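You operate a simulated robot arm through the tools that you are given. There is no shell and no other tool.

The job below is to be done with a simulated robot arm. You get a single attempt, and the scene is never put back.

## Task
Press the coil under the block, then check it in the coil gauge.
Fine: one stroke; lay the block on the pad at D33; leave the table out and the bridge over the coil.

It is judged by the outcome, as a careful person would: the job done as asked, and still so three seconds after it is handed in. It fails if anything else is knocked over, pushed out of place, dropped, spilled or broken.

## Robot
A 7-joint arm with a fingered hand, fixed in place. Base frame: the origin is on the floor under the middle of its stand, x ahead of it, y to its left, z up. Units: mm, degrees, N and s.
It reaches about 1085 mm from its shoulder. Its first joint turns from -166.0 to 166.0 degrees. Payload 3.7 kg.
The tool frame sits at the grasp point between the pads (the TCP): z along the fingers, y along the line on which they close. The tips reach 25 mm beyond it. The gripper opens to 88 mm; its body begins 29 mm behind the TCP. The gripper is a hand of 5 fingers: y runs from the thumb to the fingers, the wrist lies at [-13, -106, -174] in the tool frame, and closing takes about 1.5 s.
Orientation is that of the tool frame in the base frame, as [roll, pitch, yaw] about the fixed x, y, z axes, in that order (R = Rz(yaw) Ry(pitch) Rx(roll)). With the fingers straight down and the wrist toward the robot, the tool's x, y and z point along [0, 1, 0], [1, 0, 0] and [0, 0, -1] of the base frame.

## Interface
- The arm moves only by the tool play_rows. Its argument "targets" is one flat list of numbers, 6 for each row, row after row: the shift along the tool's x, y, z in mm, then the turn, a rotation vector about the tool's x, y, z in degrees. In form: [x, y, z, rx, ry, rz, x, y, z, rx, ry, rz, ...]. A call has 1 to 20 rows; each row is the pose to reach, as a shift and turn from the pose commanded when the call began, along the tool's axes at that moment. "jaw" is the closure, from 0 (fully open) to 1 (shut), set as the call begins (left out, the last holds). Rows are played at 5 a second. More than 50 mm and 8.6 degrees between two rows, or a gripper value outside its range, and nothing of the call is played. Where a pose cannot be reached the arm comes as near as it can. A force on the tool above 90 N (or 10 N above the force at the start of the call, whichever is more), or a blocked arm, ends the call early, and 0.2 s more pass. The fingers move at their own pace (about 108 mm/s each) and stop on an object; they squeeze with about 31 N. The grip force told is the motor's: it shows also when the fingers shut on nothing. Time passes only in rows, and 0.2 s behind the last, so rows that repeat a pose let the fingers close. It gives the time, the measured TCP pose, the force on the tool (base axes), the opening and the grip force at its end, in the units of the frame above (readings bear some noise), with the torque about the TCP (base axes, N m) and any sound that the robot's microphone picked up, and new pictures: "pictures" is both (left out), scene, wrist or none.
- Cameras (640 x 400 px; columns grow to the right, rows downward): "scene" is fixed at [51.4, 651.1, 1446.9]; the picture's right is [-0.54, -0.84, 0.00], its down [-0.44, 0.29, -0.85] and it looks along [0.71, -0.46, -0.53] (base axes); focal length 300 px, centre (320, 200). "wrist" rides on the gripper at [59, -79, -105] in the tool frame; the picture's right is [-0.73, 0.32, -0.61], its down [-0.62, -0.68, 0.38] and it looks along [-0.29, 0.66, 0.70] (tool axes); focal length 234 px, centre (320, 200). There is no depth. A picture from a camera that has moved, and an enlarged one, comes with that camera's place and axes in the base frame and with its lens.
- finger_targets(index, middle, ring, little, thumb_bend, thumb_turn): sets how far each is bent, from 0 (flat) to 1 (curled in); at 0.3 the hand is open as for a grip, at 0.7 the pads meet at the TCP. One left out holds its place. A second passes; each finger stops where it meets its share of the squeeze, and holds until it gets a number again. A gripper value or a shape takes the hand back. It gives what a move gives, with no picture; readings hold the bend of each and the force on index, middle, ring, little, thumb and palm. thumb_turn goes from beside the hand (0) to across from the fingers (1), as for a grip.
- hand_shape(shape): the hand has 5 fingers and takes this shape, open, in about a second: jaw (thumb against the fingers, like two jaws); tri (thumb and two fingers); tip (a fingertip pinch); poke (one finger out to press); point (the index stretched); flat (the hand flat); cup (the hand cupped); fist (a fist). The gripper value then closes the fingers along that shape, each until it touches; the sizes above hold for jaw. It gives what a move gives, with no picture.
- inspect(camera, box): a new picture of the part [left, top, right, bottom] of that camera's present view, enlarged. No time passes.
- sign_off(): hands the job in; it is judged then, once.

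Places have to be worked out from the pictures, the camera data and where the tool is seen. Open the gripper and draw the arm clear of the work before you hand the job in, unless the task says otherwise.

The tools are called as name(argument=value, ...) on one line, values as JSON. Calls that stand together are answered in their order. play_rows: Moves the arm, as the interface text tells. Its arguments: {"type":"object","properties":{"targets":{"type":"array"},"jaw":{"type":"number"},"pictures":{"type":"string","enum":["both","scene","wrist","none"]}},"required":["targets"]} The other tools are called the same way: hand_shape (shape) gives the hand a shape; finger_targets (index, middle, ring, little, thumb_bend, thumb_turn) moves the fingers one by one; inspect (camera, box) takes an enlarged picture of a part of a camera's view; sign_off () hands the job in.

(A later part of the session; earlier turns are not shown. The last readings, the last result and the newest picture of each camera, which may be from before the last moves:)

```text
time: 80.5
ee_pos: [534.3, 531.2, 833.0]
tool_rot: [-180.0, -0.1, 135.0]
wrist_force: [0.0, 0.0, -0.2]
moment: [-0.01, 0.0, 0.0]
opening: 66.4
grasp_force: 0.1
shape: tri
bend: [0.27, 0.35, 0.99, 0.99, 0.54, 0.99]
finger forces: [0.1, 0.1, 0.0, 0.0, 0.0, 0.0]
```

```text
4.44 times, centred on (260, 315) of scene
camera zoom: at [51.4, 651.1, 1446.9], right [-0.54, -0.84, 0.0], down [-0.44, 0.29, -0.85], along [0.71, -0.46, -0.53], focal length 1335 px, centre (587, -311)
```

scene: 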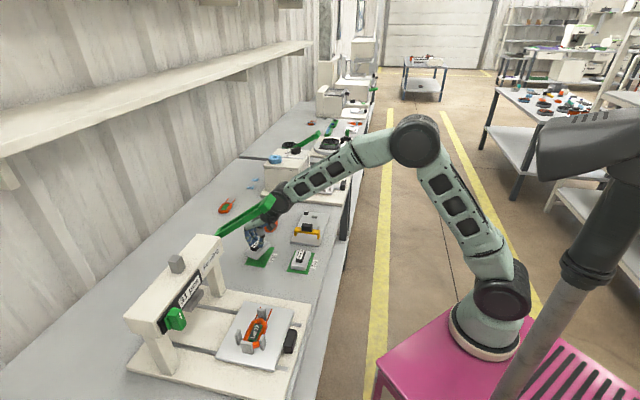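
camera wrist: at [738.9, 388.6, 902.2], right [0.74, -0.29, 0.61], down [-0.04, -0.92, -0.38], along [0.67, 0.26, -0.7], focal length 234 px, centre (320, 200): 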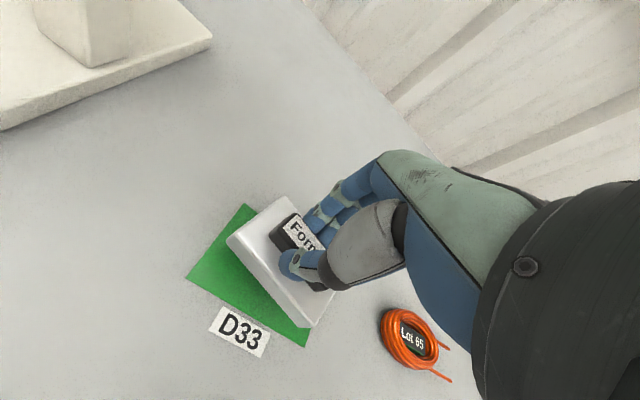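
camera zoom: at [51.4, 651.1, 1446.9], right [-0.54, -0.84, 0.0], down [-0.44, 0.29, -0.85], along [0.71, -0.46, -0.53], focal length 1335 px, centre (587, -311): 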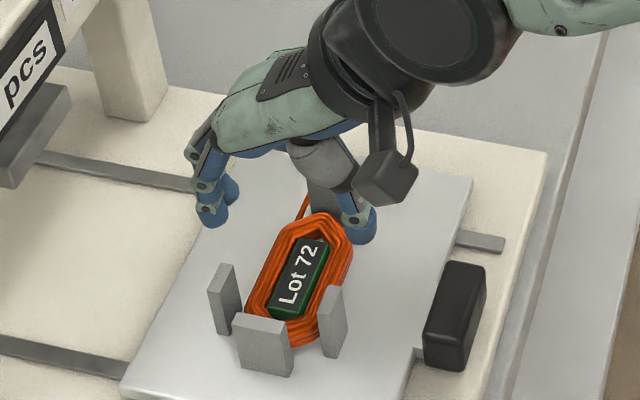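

The coil's tag centre is at about (535.5, 534.5), well centred between thumb and index/middle. I lower 44 mm, keeping beside the posts, and check.

play_rows(targets=[0, 0, 12, 0, 0, 0, 0, 0, 24, 0, 0, 0, 0, 0, 35, 0, 0, 0, 0, 0, 44, 0, 0, 0, 0, 0, 44, 0, 0, 0], pictures="none")

inspect(camera="wrist", box=[220, 140, 400, 340])

inspect(camera="scene", box=[220, 285, 300, 350])

```text
time: 81.7
ee_pos: [535.1, 532.9, 789.0]
tool_rot: [180.0, -0.1, 135.0]
wrist_force: [-0.8, -0.1, -0.6]
moment: [-0.04, -0.05, 0.01]
opening: 66.2
grasp_force: 0.1
shape: tri
bend: [0.27, 0.35, 0.99, 0.99, 0.54, 0.99]
finger forces: [0.0, 0.0, 0.1, 0.0, 0.0, 0.1]
```

```text
2.00 times, centred on (310, 240) of wrist
camera zoom: at [438.3, 520.0, 893.6], right [0.74, -0.29, 0.61], down [-0.04, -0.92, -0.38], along [0.67, 0.26, -0.7], focal length 468 px, centre (340, 120)
```

zoom: 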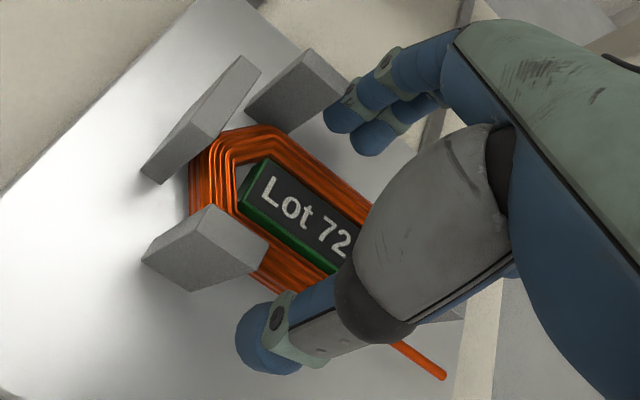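

```text
6.15 times, centred on (260, 318) of scene
camera zoom: at [51.4, 651.1, 1446.9], right [-0.54, -0.84, 0.0], down [-0.44, 0.29, -0.85], along [0.71, -0.46, -0.53], focal length 1848 px, centre (689, -523)
```

zoom: 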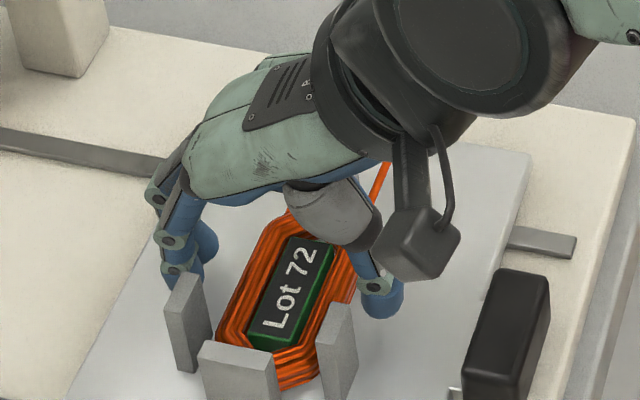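

Clear of the posts. I lower further in 2 mm steps feeling for the plate.

play_rows(targets=[0, 0, 2, 0, 0, 0, 0, 0, 4, 0, 0, 0, 0, 0, 6, 0, 0, 0, 0, 0, 8, 0, 0, 0, 0, 0, 8, 0, 0, 0], pictures="none")

inspect(camera="wrist", box=[220, 140, 400, 340])

inspect(camera="scene", box=[220, 285, 300, 350])

```text
time: 82.9
ee_pos: [536.0, 533.2, 781.6]
tool_rot: [180.0, -0.1, 135.1]
wrist_force: [-0.6, 0.3, 0.3]
moment: [-0.04, 0.01, 0.0]
opening: 66.3
grasp_force: 0.0
shape: tri
bend: [0.27, 0.35, 0.99, 0.99, 0.54, 0.99]
finger forces: [0.0, 0.1, 0.1, 0.0, 0.0, 0.0]
```

```text
2.00 times, centred on (310, 240) of wrist
camera zoom: at [438.7, 519.9, 886.3], right [0.74, -0.29, 0.61], down [-0.04, -0.92, -0.38], along [0.67, 0.26, -0.7], focal length 468 px, centre (340, 120)
```

zoom: 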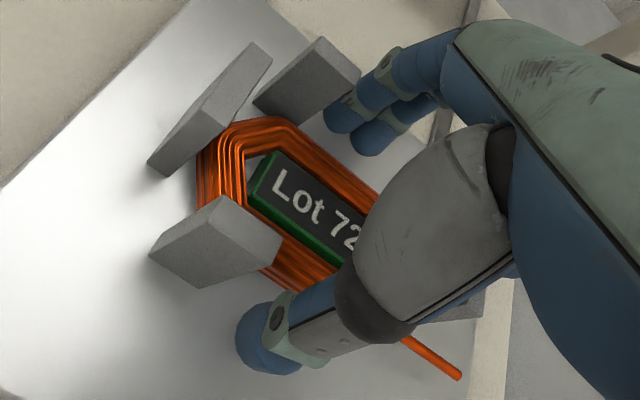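

```text
6.15 times, centred on (260, 318) of scene
camera zoom: at [51.4, 651.1, 1446.9], right [-0.54, -0.84, 0.0], down [-0.44, 0.29, -0.85], along [0.71, -0.46, -0.53], focal length 1848 px, centre (689, -523)
```

zoom: 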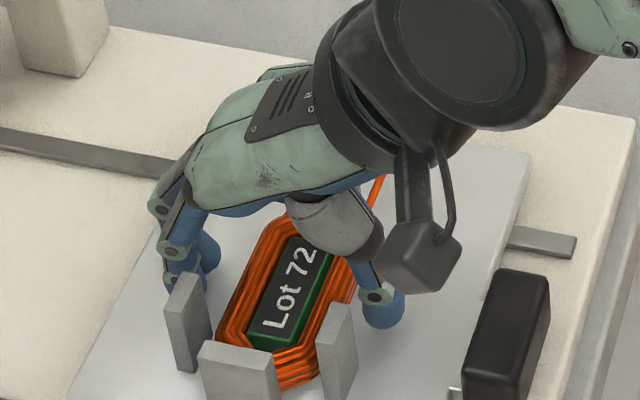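

No contact yet at z 781.6. I continue down by 1 mm steps.

play_rows(targets=[0, 0, 1.5, 0, 0, 0, 0, 0, 3, 0, 0, 0, 0, 0, 4.5, 0, 0, 0, 0, 0, 6, 0, 0, 0, 0, 0, 6, 0, 0, 0], pictures="none")

inspect(camera="wrist", box=[220, 140, 400, 340])

inspect(camera="scene", box=[220, 285, 300, 350])

```text
time: 84.1
ee_pos: [534.4, 534.5, 777.0]
tool_rot: [179.8, -0.2, 135.0]
wrist_force: [1.2, 0.2, 22.5]
moment: [0.01, -0.05, 0.01]
opening: 65.2
grasp_force: 0.0
shape: tri
bend: [0.27, 0.34, 0.99, 0.99, 0.54, 0.99]
finger forces: [3.1, 9.1, 0.1, 0.1, 10.4, 0.0]
```

```text
2.00 times, centred on (310, 240) of wrist
camera zoom: at [438.7, 519.8, 881.6], right [0.74, -0.29, 0.61], down [-0.04, -0.92, -0.39], along [0.67, 0.26, -0.69], focal length 468 px, centre (340, 120)
```

zoom: 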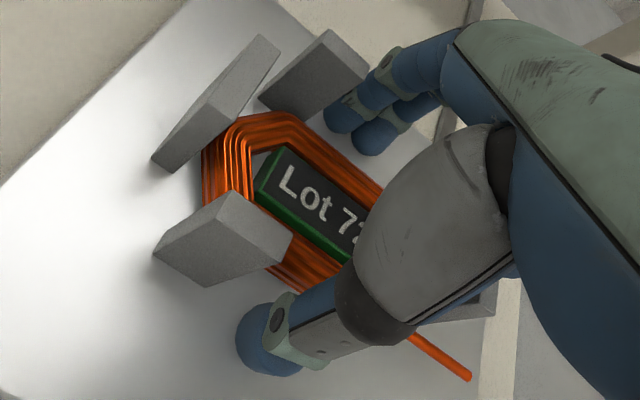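

```text
6.15 times, centred on (260, 318) of scene
camera zoom: at [51.4, 651.1, 1446.9], right [-0.54, -0.84, 0.0], down [-0.44, 0.29, -0.85], along [0.71, -0.46, -0.53], focal length 1848 px, centre (689, -523)
```

zoom: 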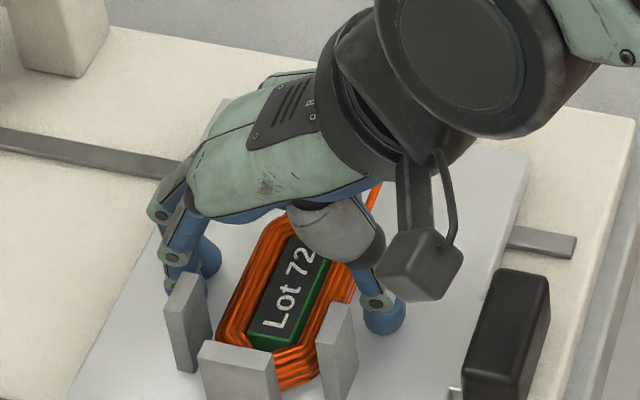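

Thumb and fingers touch the plate evenly (22 N). I raise 4 mm to just clear the plate and close on the coil.

play_rows(targets=[0, 0, -4, 0, 0, 0, 0, 0, -4, 0, 0, 0], pictures="none")

play_rows(targets=[0, 0, 0, 0, 0, 0, 0, 0, 0, 0, 0, 0, 0, 0, 0, 0, 0, 0, 0, 0, 0, 0, 0, 0, 0, 0, 0, 0, 0, 0], jaw=0.6, pictures="none")

inspect(camera="wrist", box=[220, 140, 400, 340])

inspect(camera="scene", box=[220, 285, 300, 350])

```text
time: 84.7
ee_pos: [534.6, 532.7, 778.3]
tool_rot: [-180.0, -0.1, 135.0]
wrist_force: [-0.1, 0.4, 1.1]
moment: [0.01, 0.0, 0.01]
opening: 66.2
grasp_force: 0.0
shape: tri
bend: [0.27, 0.35, 0.99, 0.99, 0.54, 0.99]
finger forces: [0.0, 0.5, 0.1, 0.0, 0.1, 0.1]
```

```text
time: 85.9
ee_pos: [534.6, 532.2, 779.2]
tool_rot: [-180.0, -0.2, 135.1]
wrist_force: [-0.5, -0.4, -0.7]
moment: [-0.05, 0.0, 0.03]
opening: 43.3
grasp_force: 30.7
shape: tri
bend: [0.74, 0.45, 1.0, 1.0, 0.69, 1.0]
finger forces: [14.3, 14.0, 0.1, 0.0, 28.3, 0.1]
```

```text
2.00 times, centred on (310, 240) of wrist
camera zoom: at [438.5, 519.5, 884.0], right [0.74, -0.29, 0.61], down [-0.04, -0.92, -0.38], along [0.67, 0.26, -0.7], focal length 468 px, centre (340, 120)
```

zoom: 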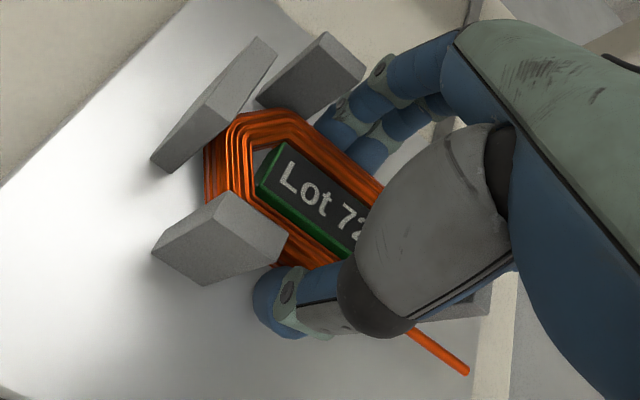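

```text
6.15 times, centred on (260, 318) of scene
camera zoom: at [51.4, 651.1, 1446.9], right [-0.54, -0.84, 0.0], down [-0.44, 0.29, -0.85], along [0.71, -0.46, -0.53], focal length 1848 px, centre (689, -523)
```

zoom: 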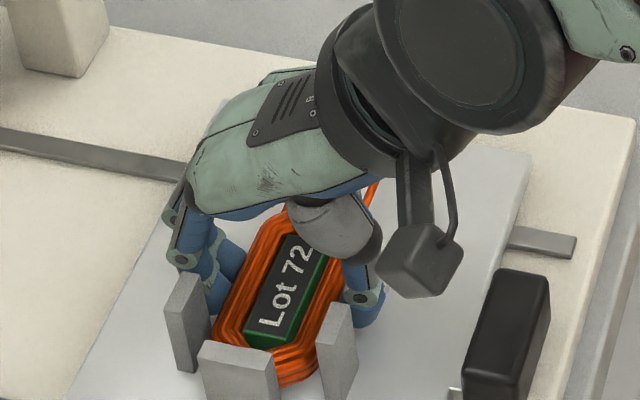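

Balanced grip: 14+14 N against 28 N at 43 mm. I lift the coil slowly straight out of the nest.

play_rows(targets=[0, 0, -3, 0, 0, 0, 0, 0, -7, 0, 0, 0, 0, 0, -12, 0, 0, 0, 0, 0, -20, 0, 0, 0, 0, 0, -30, 0, 0, 0, 0, 0, -42, 0, 0, 0, 0, 0, -55, 0, 0, 0, 0, 0, -70, 0, 0, 0, 0, 0, -70, 0, 0, 0], pictures="none")

inspect(camera="wrist", box=[200, 120, 400, 340])

inspect(camera="scene", box=[210, 265, 310, 350])

```text
time: 87.9
ee_pos: [557.9, 522.7, 851.7]
tool_rot: [179.9, -0.2, 132.8]
wrist_force: [0.1, 0.2, -2.1]
moment: [0.02, 0.03, -0.01]
opening: 43.1
grasp_force: 30.6
shape: tri
bend: [0.74, 0.45, 1.0, 1.0, 0.69, 1.0]
finger forces: [14.2, 14.0, 0.0, 0.0, 28.2, 0.0]
```

```text
1.82 times, centred on (300, 230) of wrist
camera zoom: at [460.0, 511.8, 956.3], right [0.73, -0.32, 0.6], down [-0.08, -0.92, -0.39], along [0.68, 0.24, -0.7], focal length 426 px, centre (356, 146)
```

zoom: 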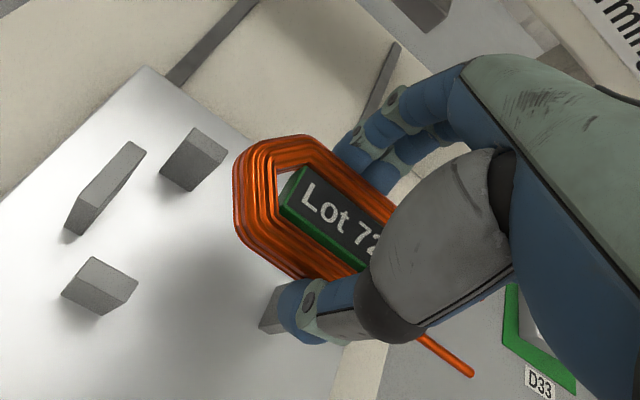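

```text
4.71 times, centred on (260, 308) of scene
camera zoom: at [51.4, 651.1, 1446.9], right [-0.54, -0.84, 0.0], down [-0.44, 0.29, -0.85], along [0.71, -0.46, -0.53], focal length 1413 px, centre (602, -306)
```

zoom: 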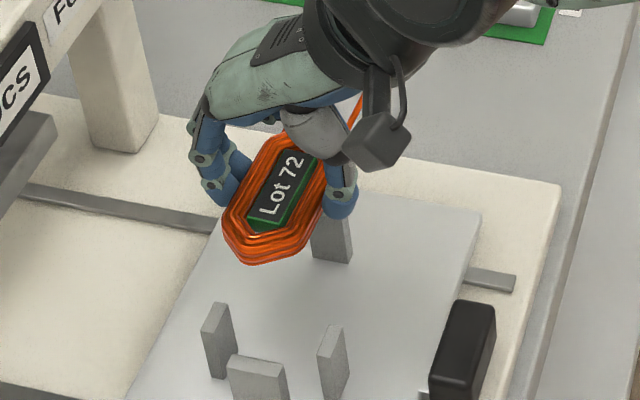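

The coil is lifted, but the arm reads (558, 523) instead of (535, 532) with a slight yaw change. I hold still one moment to see whether this is a lag or an offset.

play_rows(targets=[0, 0, 0, 0, 0, 0, 0, 0, 0, 0, 0, 0], pictures="scene")

```text
time: 88.5
ee_pos: [556.4, 522.7, 851.9]
tool_rot: [179.8, -0.3, 132.9]
wrist_force: [-0.5, 0.6, -1.3]
moment: [-0.02, 0.01, 0.02]
opening: 43.5
grasp_force: 30.7
shape: tri
bend: [0.74, 0.45, 1.0, 1.0, 0.69, 1.0]
finger forces: [14.1, 14.1, 0.0, 0.1, 28.3, 0.0]
```

scene: 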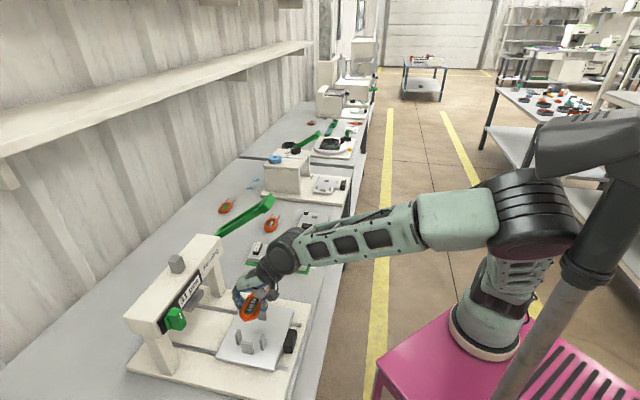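

The offset persists, so the arm has run into a joint limit in this elbow posture. The coil is clear of the posts, so I back away from the press and raise, checking that the arm recovers.

play_rows(targets=[0, -15, -15, 0, 0, 0, 0, -40, -35, 0, 0, 0, 0, -75, -55, 0, 0, 0, 0, -110, -75, 0, 0, 0, 0, -135, -80, 0, 0, 0, 0, -135, -80, 0, 0, 0], pictures="both")

```text
time: 89.9
ee_pos: [440.8, 437.7, 927.3]
tool_rot: [-180.0, 0.0, 135.0]
wrist_force: [0.6, 0.0, -1.0]
moment: [0.02, 0.01, 0.04]
opening: 43.2
grasp_force: 31.4
shape: tri
bend: [0.74, 0.45, 1.0, 1.0, 0.69, 1.0]
finger forces: [14.3, 14.4, 0.0, 0.0, 28.5, 0.0]
camera wrist: at [344.4, 424.9, 1033.4], right [0.74, -0.29, 0.61], down [-0.04, -0.92, -0.38], along [0.67, 0.26, -0.7], focal length 234 px, centre (320, 200)
```

scene: 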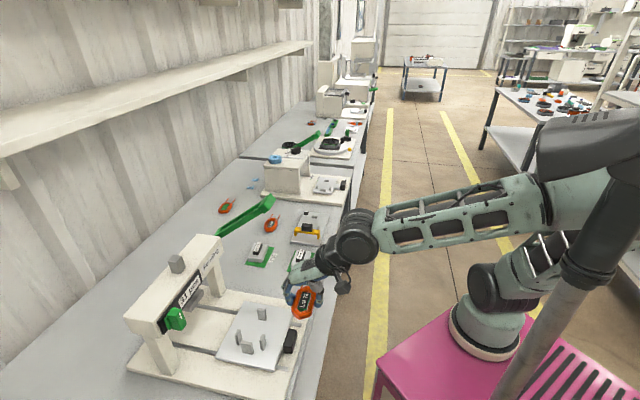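
wrist: 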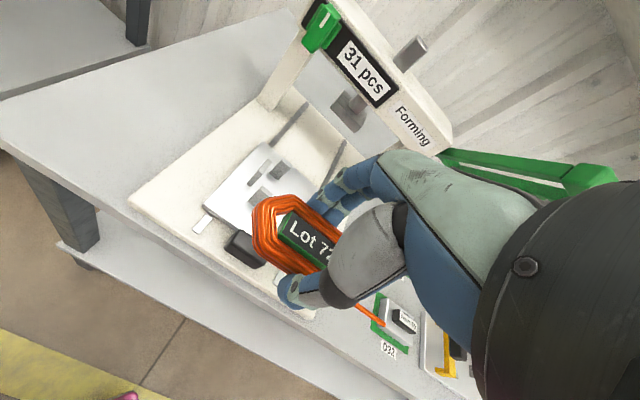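

The arm recovered fully (pose as commanded). I carry the coil along the front of the bench to a spot where the wrist camera can see the gauge clearly.

play_rows(targets=[-40, -5, 0, 0, 0, 0, -80, -10, 0, 0, 0, 0, -120, -15, 0, 0, 0, 0, -160, -20, 0, 0, 0, 0, -200, -25, 0, 0, 0, 0, -240, -30, 0, 0, 0, 0, -280, -35, 0, 0, 0, 0, -320, -40, 0, 0, 0, 0, -360, -45, 0, 0, 0, 0, -400, -50, 5, 0, 0, 0, -440, -55, 10, 0, 0, 0, -480, -60, 20, 0, 0, 0, -525, -66, 30, 0, 0, 0, -573, -71, 37, 0, 0, 0, -573, -71, 37, 0, 0, 0], pictures="both")

inspect(camera="wrist", box=[120, 60, 320, 220])

inspect(camera="wrist", box=[190, 90, 310, 170])

```text
time: 93.1
ee_pos: [797.1, -20.0, 891.1]
tool_rot: [-180.0, -0.1, 135.0]
wrist_force: [0.7, 0.1, -1.8]
moment: [0.01, -0.02, 0.02]
opening: 43.0
grasp_force: 31.0
shape: tri
bend: [0.74, 0.45, 1.0, 1.0, 0.69, 1.0]
finger forces: [14.1, 14.0, 0.1, 0.0, 28.2, 0.1]
camera wrist: at [700.6, -33.8, 995.6], right [0.74, -0.29, 0.61], down [-0.04, -0.92, -0.38], along [0.67, 0.26, -0.7], focal length 234 px, centre (320, 200)
```

scene: 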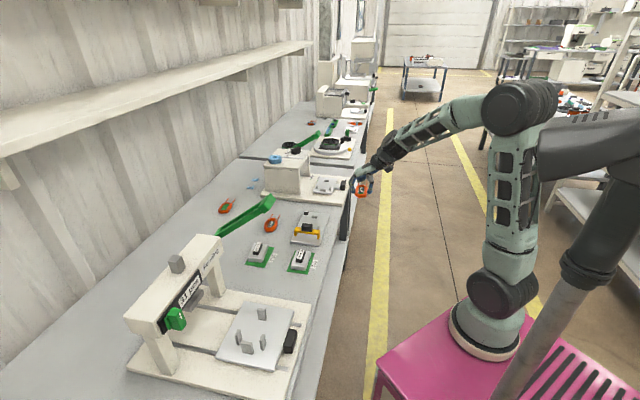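
wrist: 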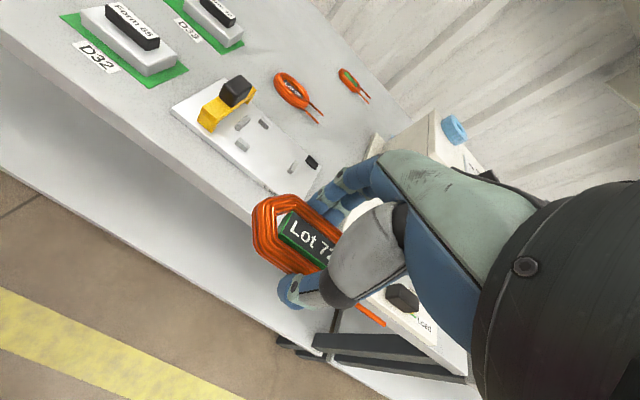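

```text
2.50 times, centred on (220, 140) of wrist
camera zoom: at [700.6, -33.8, 995.6], right [0.74, -0.29, 0.61], down [-0.04, -0.92, -0.38], along [0.67, 0.26, -0.7], focal length 585 px, centre (570, 350)
```

zoom: 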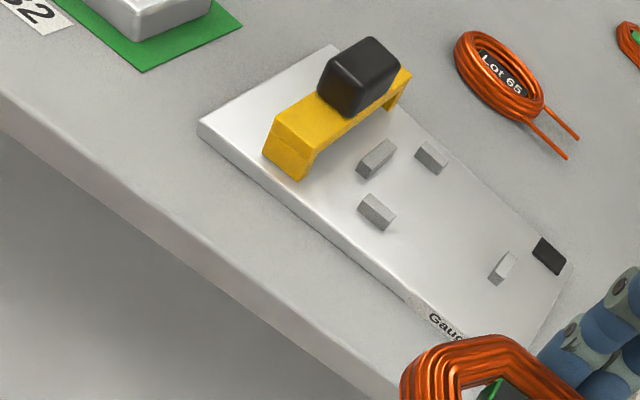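

```text
5.00 times, centred on (250, 130) of wrist
camera zoom: at [700.6, -33.8, 995.6], right [0.74, -0.29, 0.61], down [-0.04, -0.92, -0.38], along [0.67, 0.26, -0.7], focal length 1171 px, centre (670, 550)
```

zoom: 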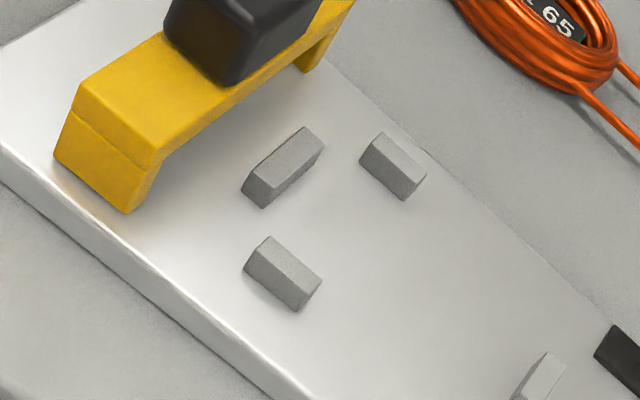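

I have clear post positions: nest centre about e1=516, e2=731, i.e. (882, 152), posts low (~10 mm), plate top ~z 730. Now I check how the coil sits in the hand.

inspect(camera="wrist", box=[220, 140, 400, 340])

inspect(camera="scene", box=[320, 150, 400, 220])

inspect(camera="scene", box=[270, 200, 350, 270])

```text
2.00 times, centred on (310, 240) of wrist
camera zoom: at [700.6, -33.8, 995.6], right [0.74, -0.29, 0.61], down [-0.04, -0.92, -0.38], along [0.67, 0.26, -0.7], focal length 468 px, centre (340, 120)
```

zoom: 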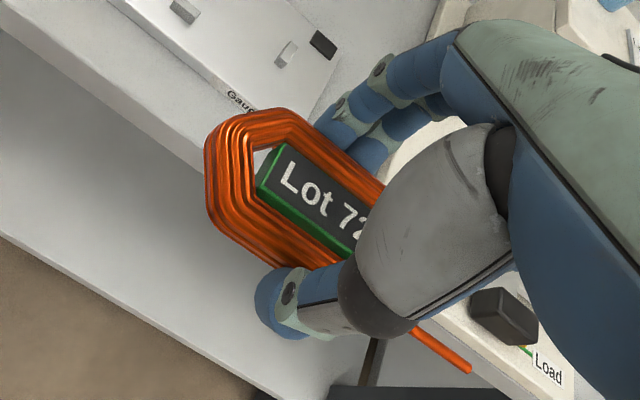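

```text
5.71 times, centred on (360, 185) of scene
camera zoom: at [51.4, 651.1, 1446.9], right [-0.54, -0.84, 0.0], down [-0.44, 0.29, -0.85], along [0.71, -0.46, -0.53], focal length 1716 px, centre (91, 286)
```

zoom: 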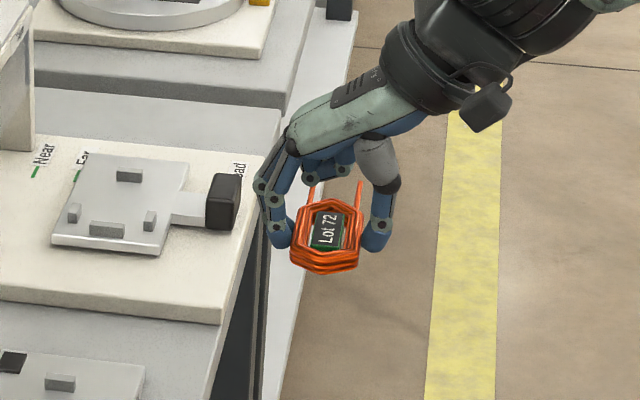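

```text
5.71 times, centred on (310, 235) of scene
camera zoom: at [51.4, 651.1, 1446.9], right [-0.54, -0.84, 0.0], down [-0.44, 0.29, -0.85], along [0.71, -0.46, -0.53], focal length 1716 px, centre (377, 0)
```

zoom: 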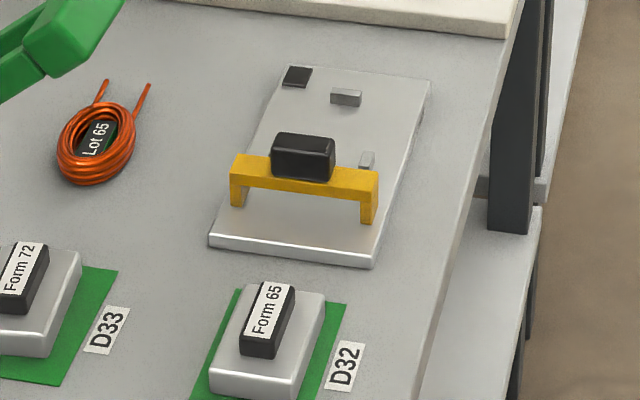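

The coil hasn't shifted in the hand. I move above the gauge nest, still about 40 mm high, to fine-align against the posts.

play_rows(targets=[14, 44, 0, 0, 0, 0, 28, 88, 0, 0, 0, 0, 43, 132, 0, 0, 0, 0, 56, 170, 0, 0, 0, 0, 59.2, 181, 15, 0, 0, 0, 59.2, 181, 40, 0, 0, 0, 59.2, 181, 65, 0, 0, 0, 59.2, 181, 80, 0, 0, 0, 59.2, 181, 80, 0, 0, 0], pictures="wrist")

inspect(camera="wrist", box=[180, 120, 380, 320])

inspect(camera="scene", box=[270, 190, 350, 260])

```text
time: 95.1
ee_pos: [879.9, 152.2, 811.9]
tool_rot: [179.9, -0.3, 135.1]
wrist_force: [0.7, -0.3, -2.1]
moment: [-0.02, 0.0, -0.02]
opening: 42.9
grasp_force: 30.8
shape: tri
bend: [0.74, 0.45, 1.0, 1.0, 0.69, 1.0]
finger forces: [14.2, 14.3, 0.0, 0.1, 28.4, 0.0]
camera wrist: at [783.1, 138.3, 916.2], right [0.74, -0.29, 0.61], down [-0.04, -0.92, -0.38], along [0.67, 0.26, -0.7], focal length 234 px, centre (320, 200)
```

wrist: 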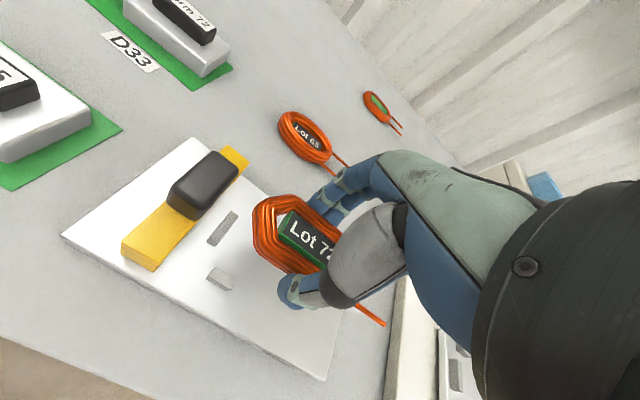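

```text
2.00 times, centred on (280, 220) of wrist
camera zoom: at [783.1, 138.3, 916.2], right [0.74, -0.29, 0.61], down [-0.04, -0.92, -0.38], along [0.67, 0.26, -0.7], focal length 468 px, centre (400, 160)
```

zoom: 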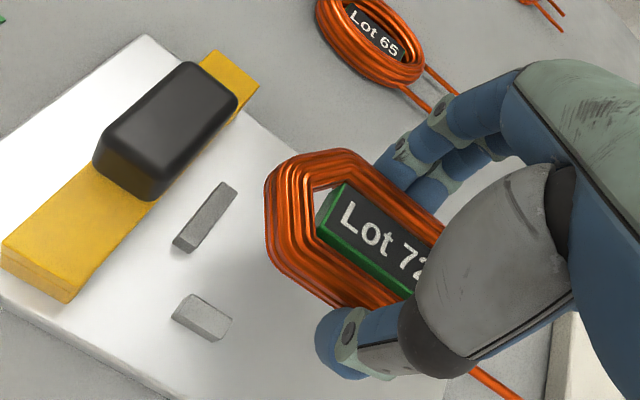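

```text
5.71 times, centred on (310, 225) of scene
camera zoom: at [51.4, 651.1, 1446.9], right [-0.54, -0.84, 0.0], down [-0.44, 0.29, -0.85], along [0.71, -0.46, -0.53], focal length 1716 px, centre (377, 57)
```

zoom: 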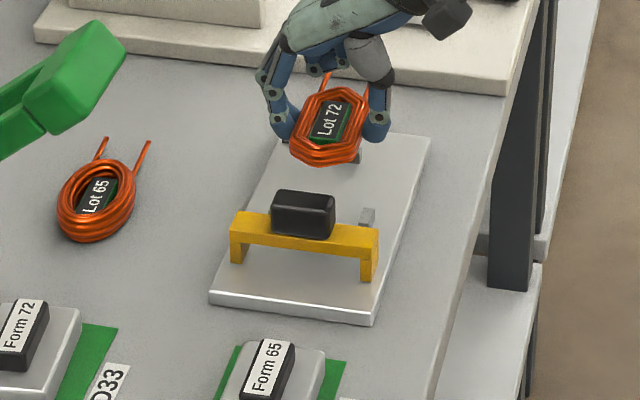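

Comparing post features seen from the same camera-relative pose in press and gauge, the required shift is met within about 1 mm: the coil is right above the nest. I descend 30 mm and recheck.

play_rows(targets=[-0.7, 0, 8, 0, 0, 0, -0.7, 0, 16, 0, 0, 0, -0.7, 0, 23, 0, 0, 0, -0.7, 0, 30, 0, 0, 0, -0.7, 0, 30, 0, 0, 0], pictures="wrist")

inspect(camera="wrist", box=[220, 140, 400, 340])

inspect(camera="scene", box=[280, 200, 340, 255])

```text
time: 96.3
ee_pos: [881.5, 151.8, 782.0]
tool_rot: [180.0, -0.1, 134.9]
wrist_force: [-0.6, -0.6, -1.9]
moment: [0.0, 0.0, -0.02]
opening: 43.1
grasp_force: 31.0
shape: tri
bend: [0.74, 0.45, 1.0, 1.0, 0.69, 1.0]
finger forces: [14.2, 14.1, 0.0, 0.0, 28.4, 0.0]
camera wrist: at [783.9, 138.4, 886.6], right [0.74, -0.29, 0.61], down [-0.04, -0.92, -0.38], along [0.67, 0.26, -0.7], focal length 234 px, centre (320, 200)
```

wrist: 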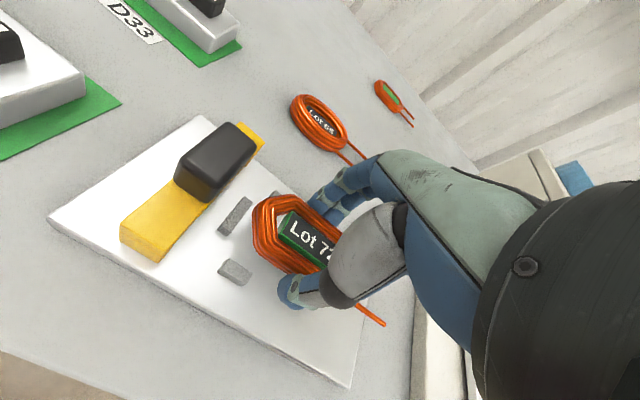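

```text
2.00 times, centred on (310, 240) of wrist
camera zoom: at [783.9, 138.4, 886.6], right [0.74, -0.29, 0.61], down [-0.04, -0.92, -0.38], along [0.67, 0.26, -0.7], focal length 468 px, centre (340, 120)
```

zoom: 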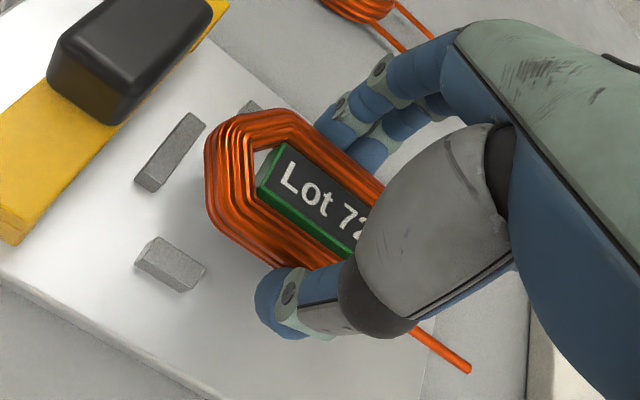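

```text
7.27 times, centred on (310, 228) of scene
camera zoom: at [51.4, 651.1, 1446.9], right [-0.54, -0.84, 0.0], down [-0.44, 0.29, -0.85], along [0.71, -0.46, -0.53], focal length 2184 px, centre (393, 0)
```

zoom: 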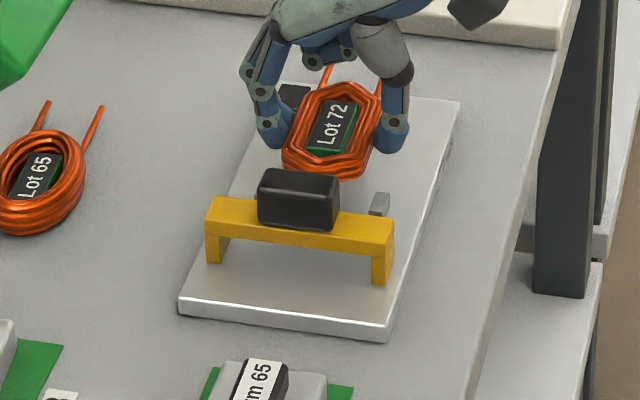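

Alignment is within about 0.5 mm. I descend another 10 mm, then feel for seating.

play_rows(targets=[-0.3, 0, 4, 0, 0, 0, -0.3, 0, 8, 0, 0, 0, -0.3, 0, 11, 0, 0, 0, -0.3, 0, 11, 0, 0, 0], pictures="wrist")

inspect(camera="wrist", box=[220, 140, 400, 340])

inspect(camera="scene", box=[280, 200, 340, 255])

```text
time: 97.3
ee_pos: [880.9, 152.5, 771.1]
tool_rot: [180.0, 0.0, 135.0]
wrist_force: [0.6, 0.5, -1.9]
moment: [0.0, -0.04, 0.04]
opening: 43.1
grasp_force: 31.5
shape: tri
bend: [0.74, 0.45, 1.0, 1.0, 0.69, 1.0]
finger forces: [14.3, 14.2, 0.0, 0.0, 28.4, 0.0]
camera wrist: at [784.6, 138.3, 875.3], right [0.74, -0.29, 0.61], down [-0.04, -0.92, -0.38], along [0.67, 0.26, -0.7], focal length 234 px, centre (320, 200)
```

wrist: 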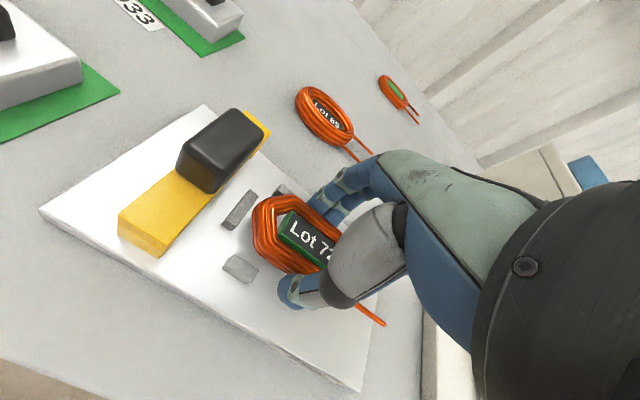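

```text
2.00 times, centred on (310, 240) of wrist
camera zoom: at [784.6, 138.3, 875.3], right [0.74, -0.29, 0.61], down [-0.04, -0.92, -0.38], along [0.67, 0.26, -0.7], focal length 468 px, centre (340, 120)
```

zoom: 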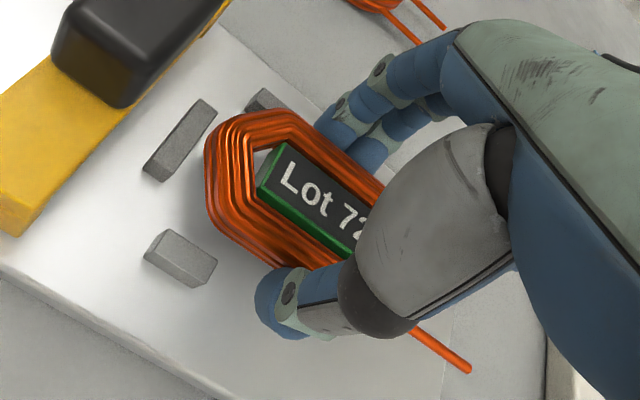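

```text
7.27 times, centred on (310, 228) of scene
camera zoom: at [51.4, 651.1, 1446.9], right [-0.54, -0.84, 0.0], down [-0.44, 0.29, -0.85], along [0.71, -0.46, -0.53], focal length 2184 px, centre (393, 0)
```

zoom: 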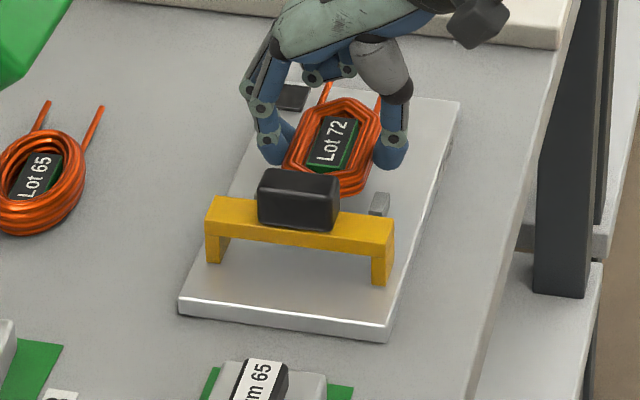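

Features line up with the seated view from the press. I lower in 1 mm steps to feel the plate.

play_rows(targets=[0, 0, 1, 0, 0, 0, 0, 0, 2, 0, 0, 0, 0, 0, 3, 0, 0, 0, 0, 0, 3, 0, 0, 0], pictures="none")

inspect(camera="wrist", box=[220, 140, 400, 340])

```text
time: 98.3
ee_pos: [881.2, 153.3, 766.8]
tool_rot: [-179.9, 0.0, 134.9]
wrist_force: [-0.5, -0.2, -1.1]
moment: [-0.01, -0.01, 0.02]
opening: 43.3
grasp_force: 31.7
shape: tri
bend: [0.74, 0.45, 1.0, 1.0, 0.69, 1.0]
finger forces: [14.1, 14.2, 0.0, 0.0, 28.3, 0.0]
```

```text
2.00 times, centred on (310, 240) of wrist
camera zoom: at [784.6, 138.2, 872.7], right [0.74, -0.29, 0.61], down [-0.04, -0.92, -0.38], along [0.67, 0.26, -0.7], focal length 468 px, centre (340, 120)
```

zoom: 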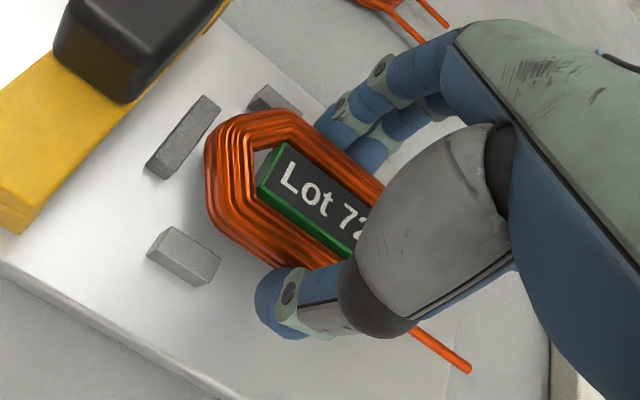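

No contact yet and no post interference, so the coil is down between the posts. I continue in 1 mm steps.

play_rows(targets=[0, 0, 1, 0, 0, 0, 0, 0, 2, 0, 0, 0, 0, 0, 3, 0, 0, 0, 0, 0, 3, 0, 0, 0], pictures="none")

inspect(camera="wrist", box=[220, 140, 400, 340])

inspect(camera="scene", box=[280, 200, 340, 255])

```text
time: 99.3
ee_pos: [881.1, 151.7, 764.5]
tool_rot: [-180.0, -0.1, 135.0]
wrist_force: [0.8, 0.8, -1.0]
moment: [0.02, -0.01, 0.02]
opening: 43.3
grasp_force: 30.6
shape: tri
bend: [0.74, 0.45, 1.0, 1.0, 0.69, 1.0]
finger forces: [14.2, 14.1, 0.0, 0.0, 28.4, 0.0]
```

```text
2.00 times, centred on (310, 240) of wrist
camera zoom: at [784.4, 137.9, 868.9], right [0.74, -0.29, 0.61], down [-0.04, -0.92, -0.38], along [0.67, 0.26, -0.7], focal length 468 px, centre (340, 120)
```

zoom: 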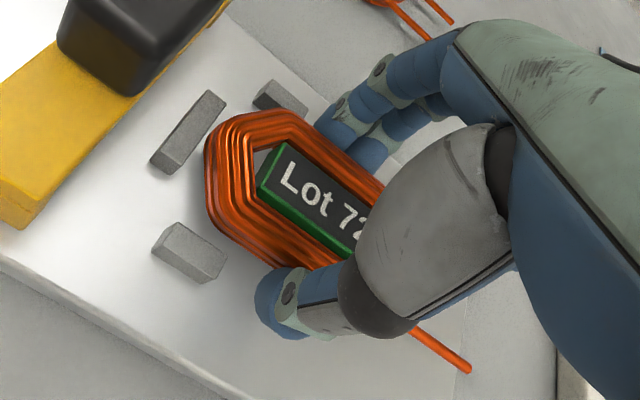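

```text
7.27 times, centred on (310, 228) of scene
camera zoom: at [51.4, 651.1, 1446.9], right [-0.54, -0.84, 0.0], down [-0.44, 0.29, -0.85], along [0.71, -0.46, -0.53], focal length 2184 px, centre (393, 0)
```

zoom: 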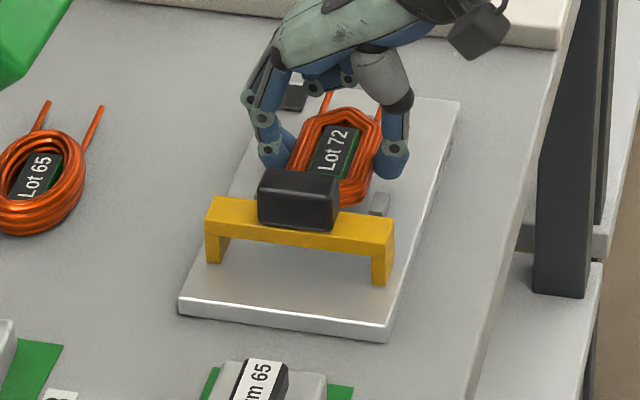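

The post features now coincide with the seated view from the press, so it should be about to touch. I go down 1 mm at a time.

play_rows(targets=[0, 0, 1, 0, 0, 0, 0, 0, 1.5, 0, 0, 0, 0, 0, 2, 0, 0, 0, 0, 0, 2, 0, 0, 0], pictures="none")

inspect(camera="wrist", box=[220, 140, 400, 340])

```text
time: 100.3
ee_pos: [879.7, 151.9, 762.2]
tool_rot: [179.9, 0.0, 135.0]
wrist_force: [-0.7, -1.0, -1.9]
moment: [-0.01, 0.03, 0.01]
opening: 43.1
grasp_force: 30.6
shape: tri
bend: [0.74, 0.45, 1.0, 1.0, 0.69, 1.0]
finger forces: [14.2, 14.2, 0.1, 0.0, 28.4, 0.0]
```

```text
2.00 times, centred on (310, 240) of wrist
camera zoom: at [784.3, 138.3, 867.4], right [0.74, -0.29, 0.61], down [-0.04, -0.92, -0.38], along [0.67, 0.26, -0.7], focal length 468 px, centre (340, 120)
```

zoom: 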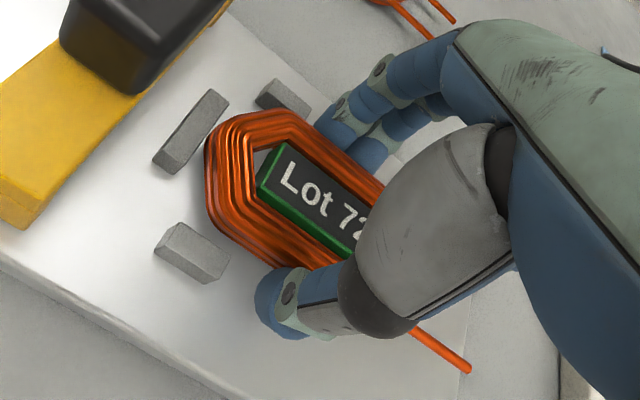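

Still only the weight is felt. I continue 1 mm at a time.

play_rows(targets=[0, 0, 1, 0, 0, 0, 0, 0, 2, 0, 0, 0, 0, 0, 2, 0, 0, 0], pictures="none")

inspect(camera="wrist", box=[230, 170, 300, 290])

inspect(camera="scene", box=[295, 205, 335, 240])

```text
time: 101.1
ee_pos: [881.4, 152.8, 761.2]
tool_rot: [180.0, -0.1, 135.0]
wrist_force: [0.2, -0.8, -1.8]
moment: [-0.04, 0.02, 0.0]
opening: 43.0
grasp_force: 31.2
shape: tri
bend: [0.74, 0.45, 1.0, 1.0, 0.69, 1.0]
finger forces: [14.2, 14.2, 0.1, 0.1, 28.4, 0.0]
```

```text
3.33 times, centred on (265, 230) of wrist
camera zoom: at [784.6, 138.3, 865.4], right [0.74, -0.29, 0.61], down [-0.04, -0.92, -0.38], along [0.67, 0.26, -0.7], focal length 781 px, centre (503, 100)
```

zoom: 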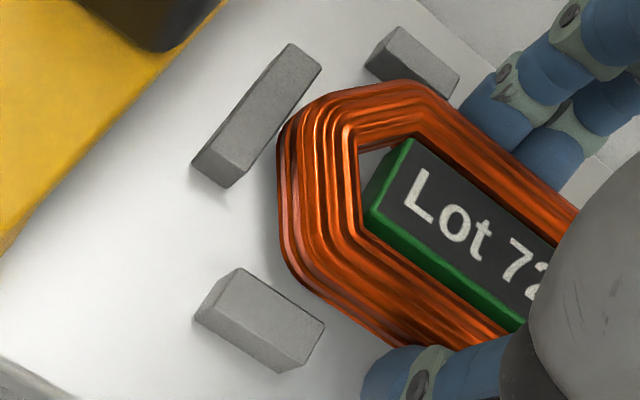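

```text
11.43 times, centred on (315, 222) of scene
camera zoom: at [51.4, 651.1, 1446.9], right [-0.54, -0.84, 0.0], down [-0.44, 0.29, -0.85], along [0.71, -0.46, -0.53], focal length 3432 px, centre (377, -57)
```

zoom: 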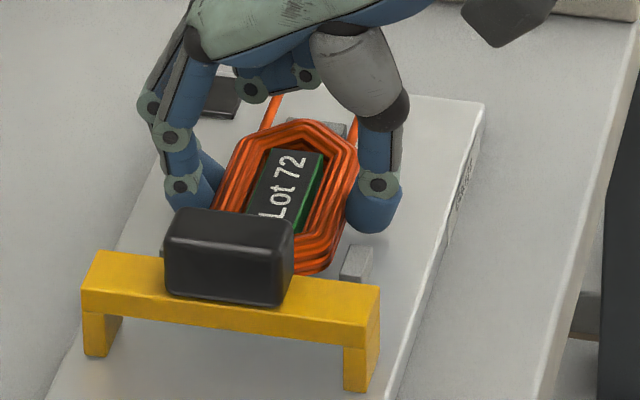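

Still free. Before going further I zoom closely on the posts to pin down the plate height and the lateral fit.

inspect(camera="wrist", box=[225, 225, 275, 257])

inspect(camera="wrist", box=[225, 175, 275, 207])

inspect(camera="scene", box=[305, 215, 330, 235])

```text
12.50 times, centred on (250, 241) of wrist
camera zoom: at [784.6, 138.3, 865.4], right [0.74, -0.29, 0.61], down [-0.04, -0.92, -0.38], along [0.67, 0.26, -0.7], focal length 2927 px, centre (1195, -312)
```

zoom: 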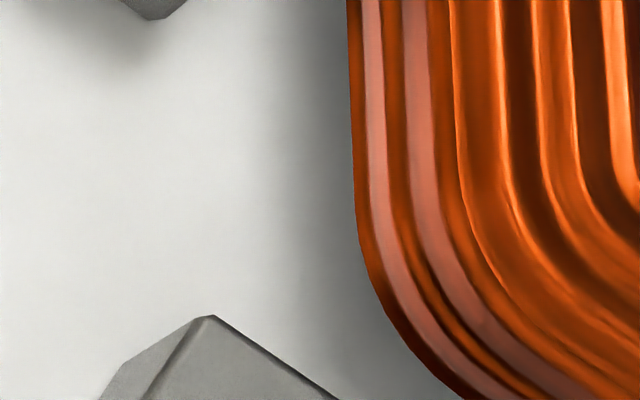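

```text
12.50 times, centred on (250, 191) of wrist
camera zoom: at [784.6, 138.3, 865.4], right [0.74, -0.29, 0.61], down [-0.04, -0.92, -0.38], along [0.67, 0.26, -0.7], focal length 2927 px, centre (1195, 312)
```

zoom: 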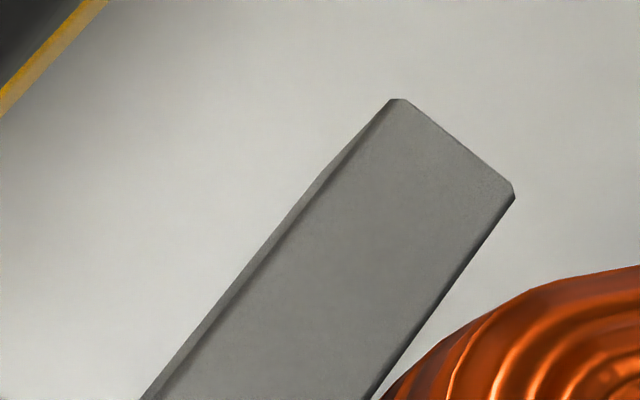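

```text
16.00 times, centred on (318, 225) of scene
camera zoom: at [51.4, 651.1, 1446.9], right [-0.54, -0.84, 0.0], down [-0.44, 0.29, -0.85], along [0.71, -0.46, -0.53], focal length 4805 px, centre (360, -200)
```

zoom: 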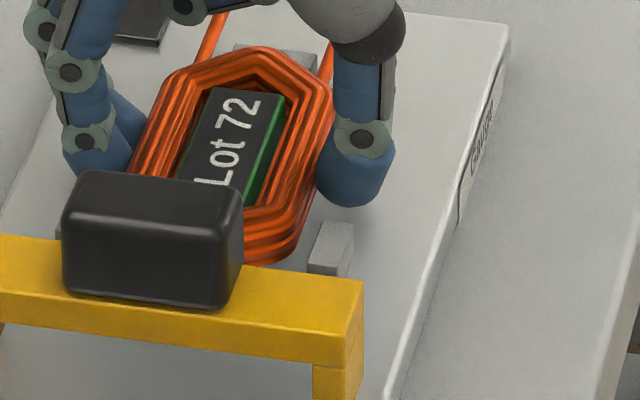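

Two-view triangulation puts the gauge post tops at z≈740.5 and plate near 731, so contact is imminent and the fit is within about 1 mm. I apply a +0.9/+0.6 mm correction and lower in 1 mm steps.

play_rows(targets=[-0.6, 0.9, 0, 0, 0, 0, -0.6, 0.9, 1, 0, 0, 0, -0.6, 0.9, 2, 0, 0, 0, -0.6, 0.9, 2, 0, 0, 0], pictures="none")

```text
time: 102.1
ee_pos: [882.7, 151.9, 759.1]
tool_rot: [180.0, 0.0, 135.1]
wrist_force: [0.2, 0.4, -0.2]
moment: [-0.02, 0.0, -0.02]
opening: 43.1
grasp_force: 31.3
shape: tri
bend: [0.74, 0.45, 1.0, 1.0, 0.69, 1.0]
finger forces: [14.2, 14.2, 0.1, 0.0, 28.4, 0.0]
```

The weight reading dropped toward zero. One more millimetre to confirm contact.

play_rows(targets=[0, 0, 1, 0, 0, 0, 0, 0, 1, 0, 0, 0, 0, 0, 1, 0, 0, 0], pictures="none")

inspect(camera="wrist", box=[230, 170, 300, 290])

```text
time: 102.9
ee_pos: [883.2, 152.5, 758.9]
tool_rot: [180.0, -0.1, 135.0]
wrist_force: [0.1, -0.1, 1.0]
moment: [-0.02, -0.03, 0.03]
opening: 43.2
grasp_force: 31.0
shape: tri
bend: [0.74, 0.45, 1.0, 1.0, 0.69, 1.0]
finger forces: [14.4, 14.6, 0.0, 0.0, 28.7, 0.1]
```

```text
3.33 times, centred on (265, 230) of wrist
camera zoom: at [785.7, 138.3, 862.9], right [0.74, -0.29, 0.61], down [-0.04, -0.92, -0.38], along [0.67, 0.26, -0.7], focal length 781 px, centre (503, 100)
```

zoom: 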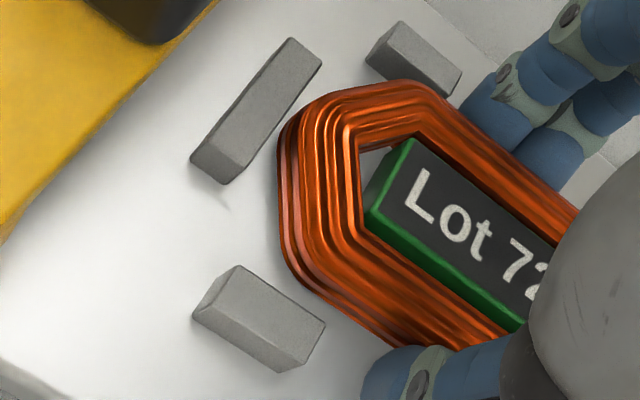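

Contact (+1 N): the coil rests on the gauge plate between the posts, with tag centre near e1≈513, e2≈730 (nest centre 514, 731.5). I open the fingers to release it.

play_rows(targets=[0, 0, 0, 0, 0, 0, 0, 0, 0, 0, 0, 0, 0, 0, 0, 0, 0, 0, 0, 0, 0, 0, 0, 0], jaw=0.28, pictures="none")

inspect(camera="wrist", box=[220, 140, 400, 340])

inspect(camera="scene", box=[290, 200, 340, 245])

```text
time: 103.9
ee_pos: [882.2, 151.9, 757.2]
tool_rot: [180.0, -0.1, 135.0]
wrist_force: [0.1, 0.3, 0.6]
moment: [-0.02, -0.02, 0.01]
opening: 63.0
grasp_force: 0.1
shape: tri
bend: [0.27, 0.36, 0.99, 0.99, 0.57, 0.99]
finger forces: [0.0, 0.2, 0.0, 0.1, 0.1, 0.0]
```

```text
2.00 times, centred on (310, 240) of wrist
camera zoom: at [785.6, 138.4, 862.9], right [0.74, -0.29, 0.61], down [-0.04, -0.92, -0.38], along [0.67, 0.26, -0.7], focal length 468 px, centre (340, 120)
```

zoom: 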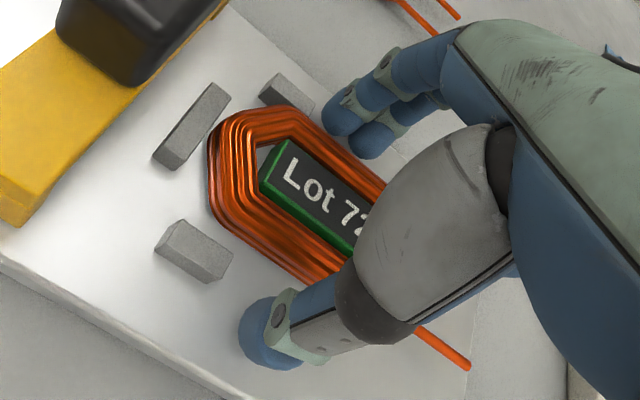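

```text
8.89 times, centred on (315, 222) of scene
camera zoom: at [51.4, 651.1, 1446.9], right [-0.54, -0.84, 0.0], down [-0.44, 0.29, -0.85], along [0.71, -0.46, -0.53], focal length 2669 px, centre (364, 0)
```

zoom: 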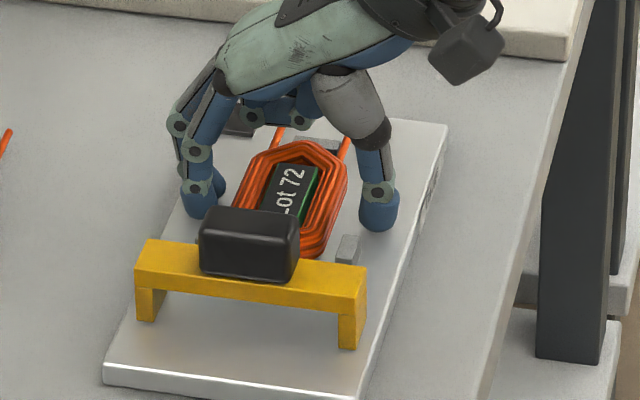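

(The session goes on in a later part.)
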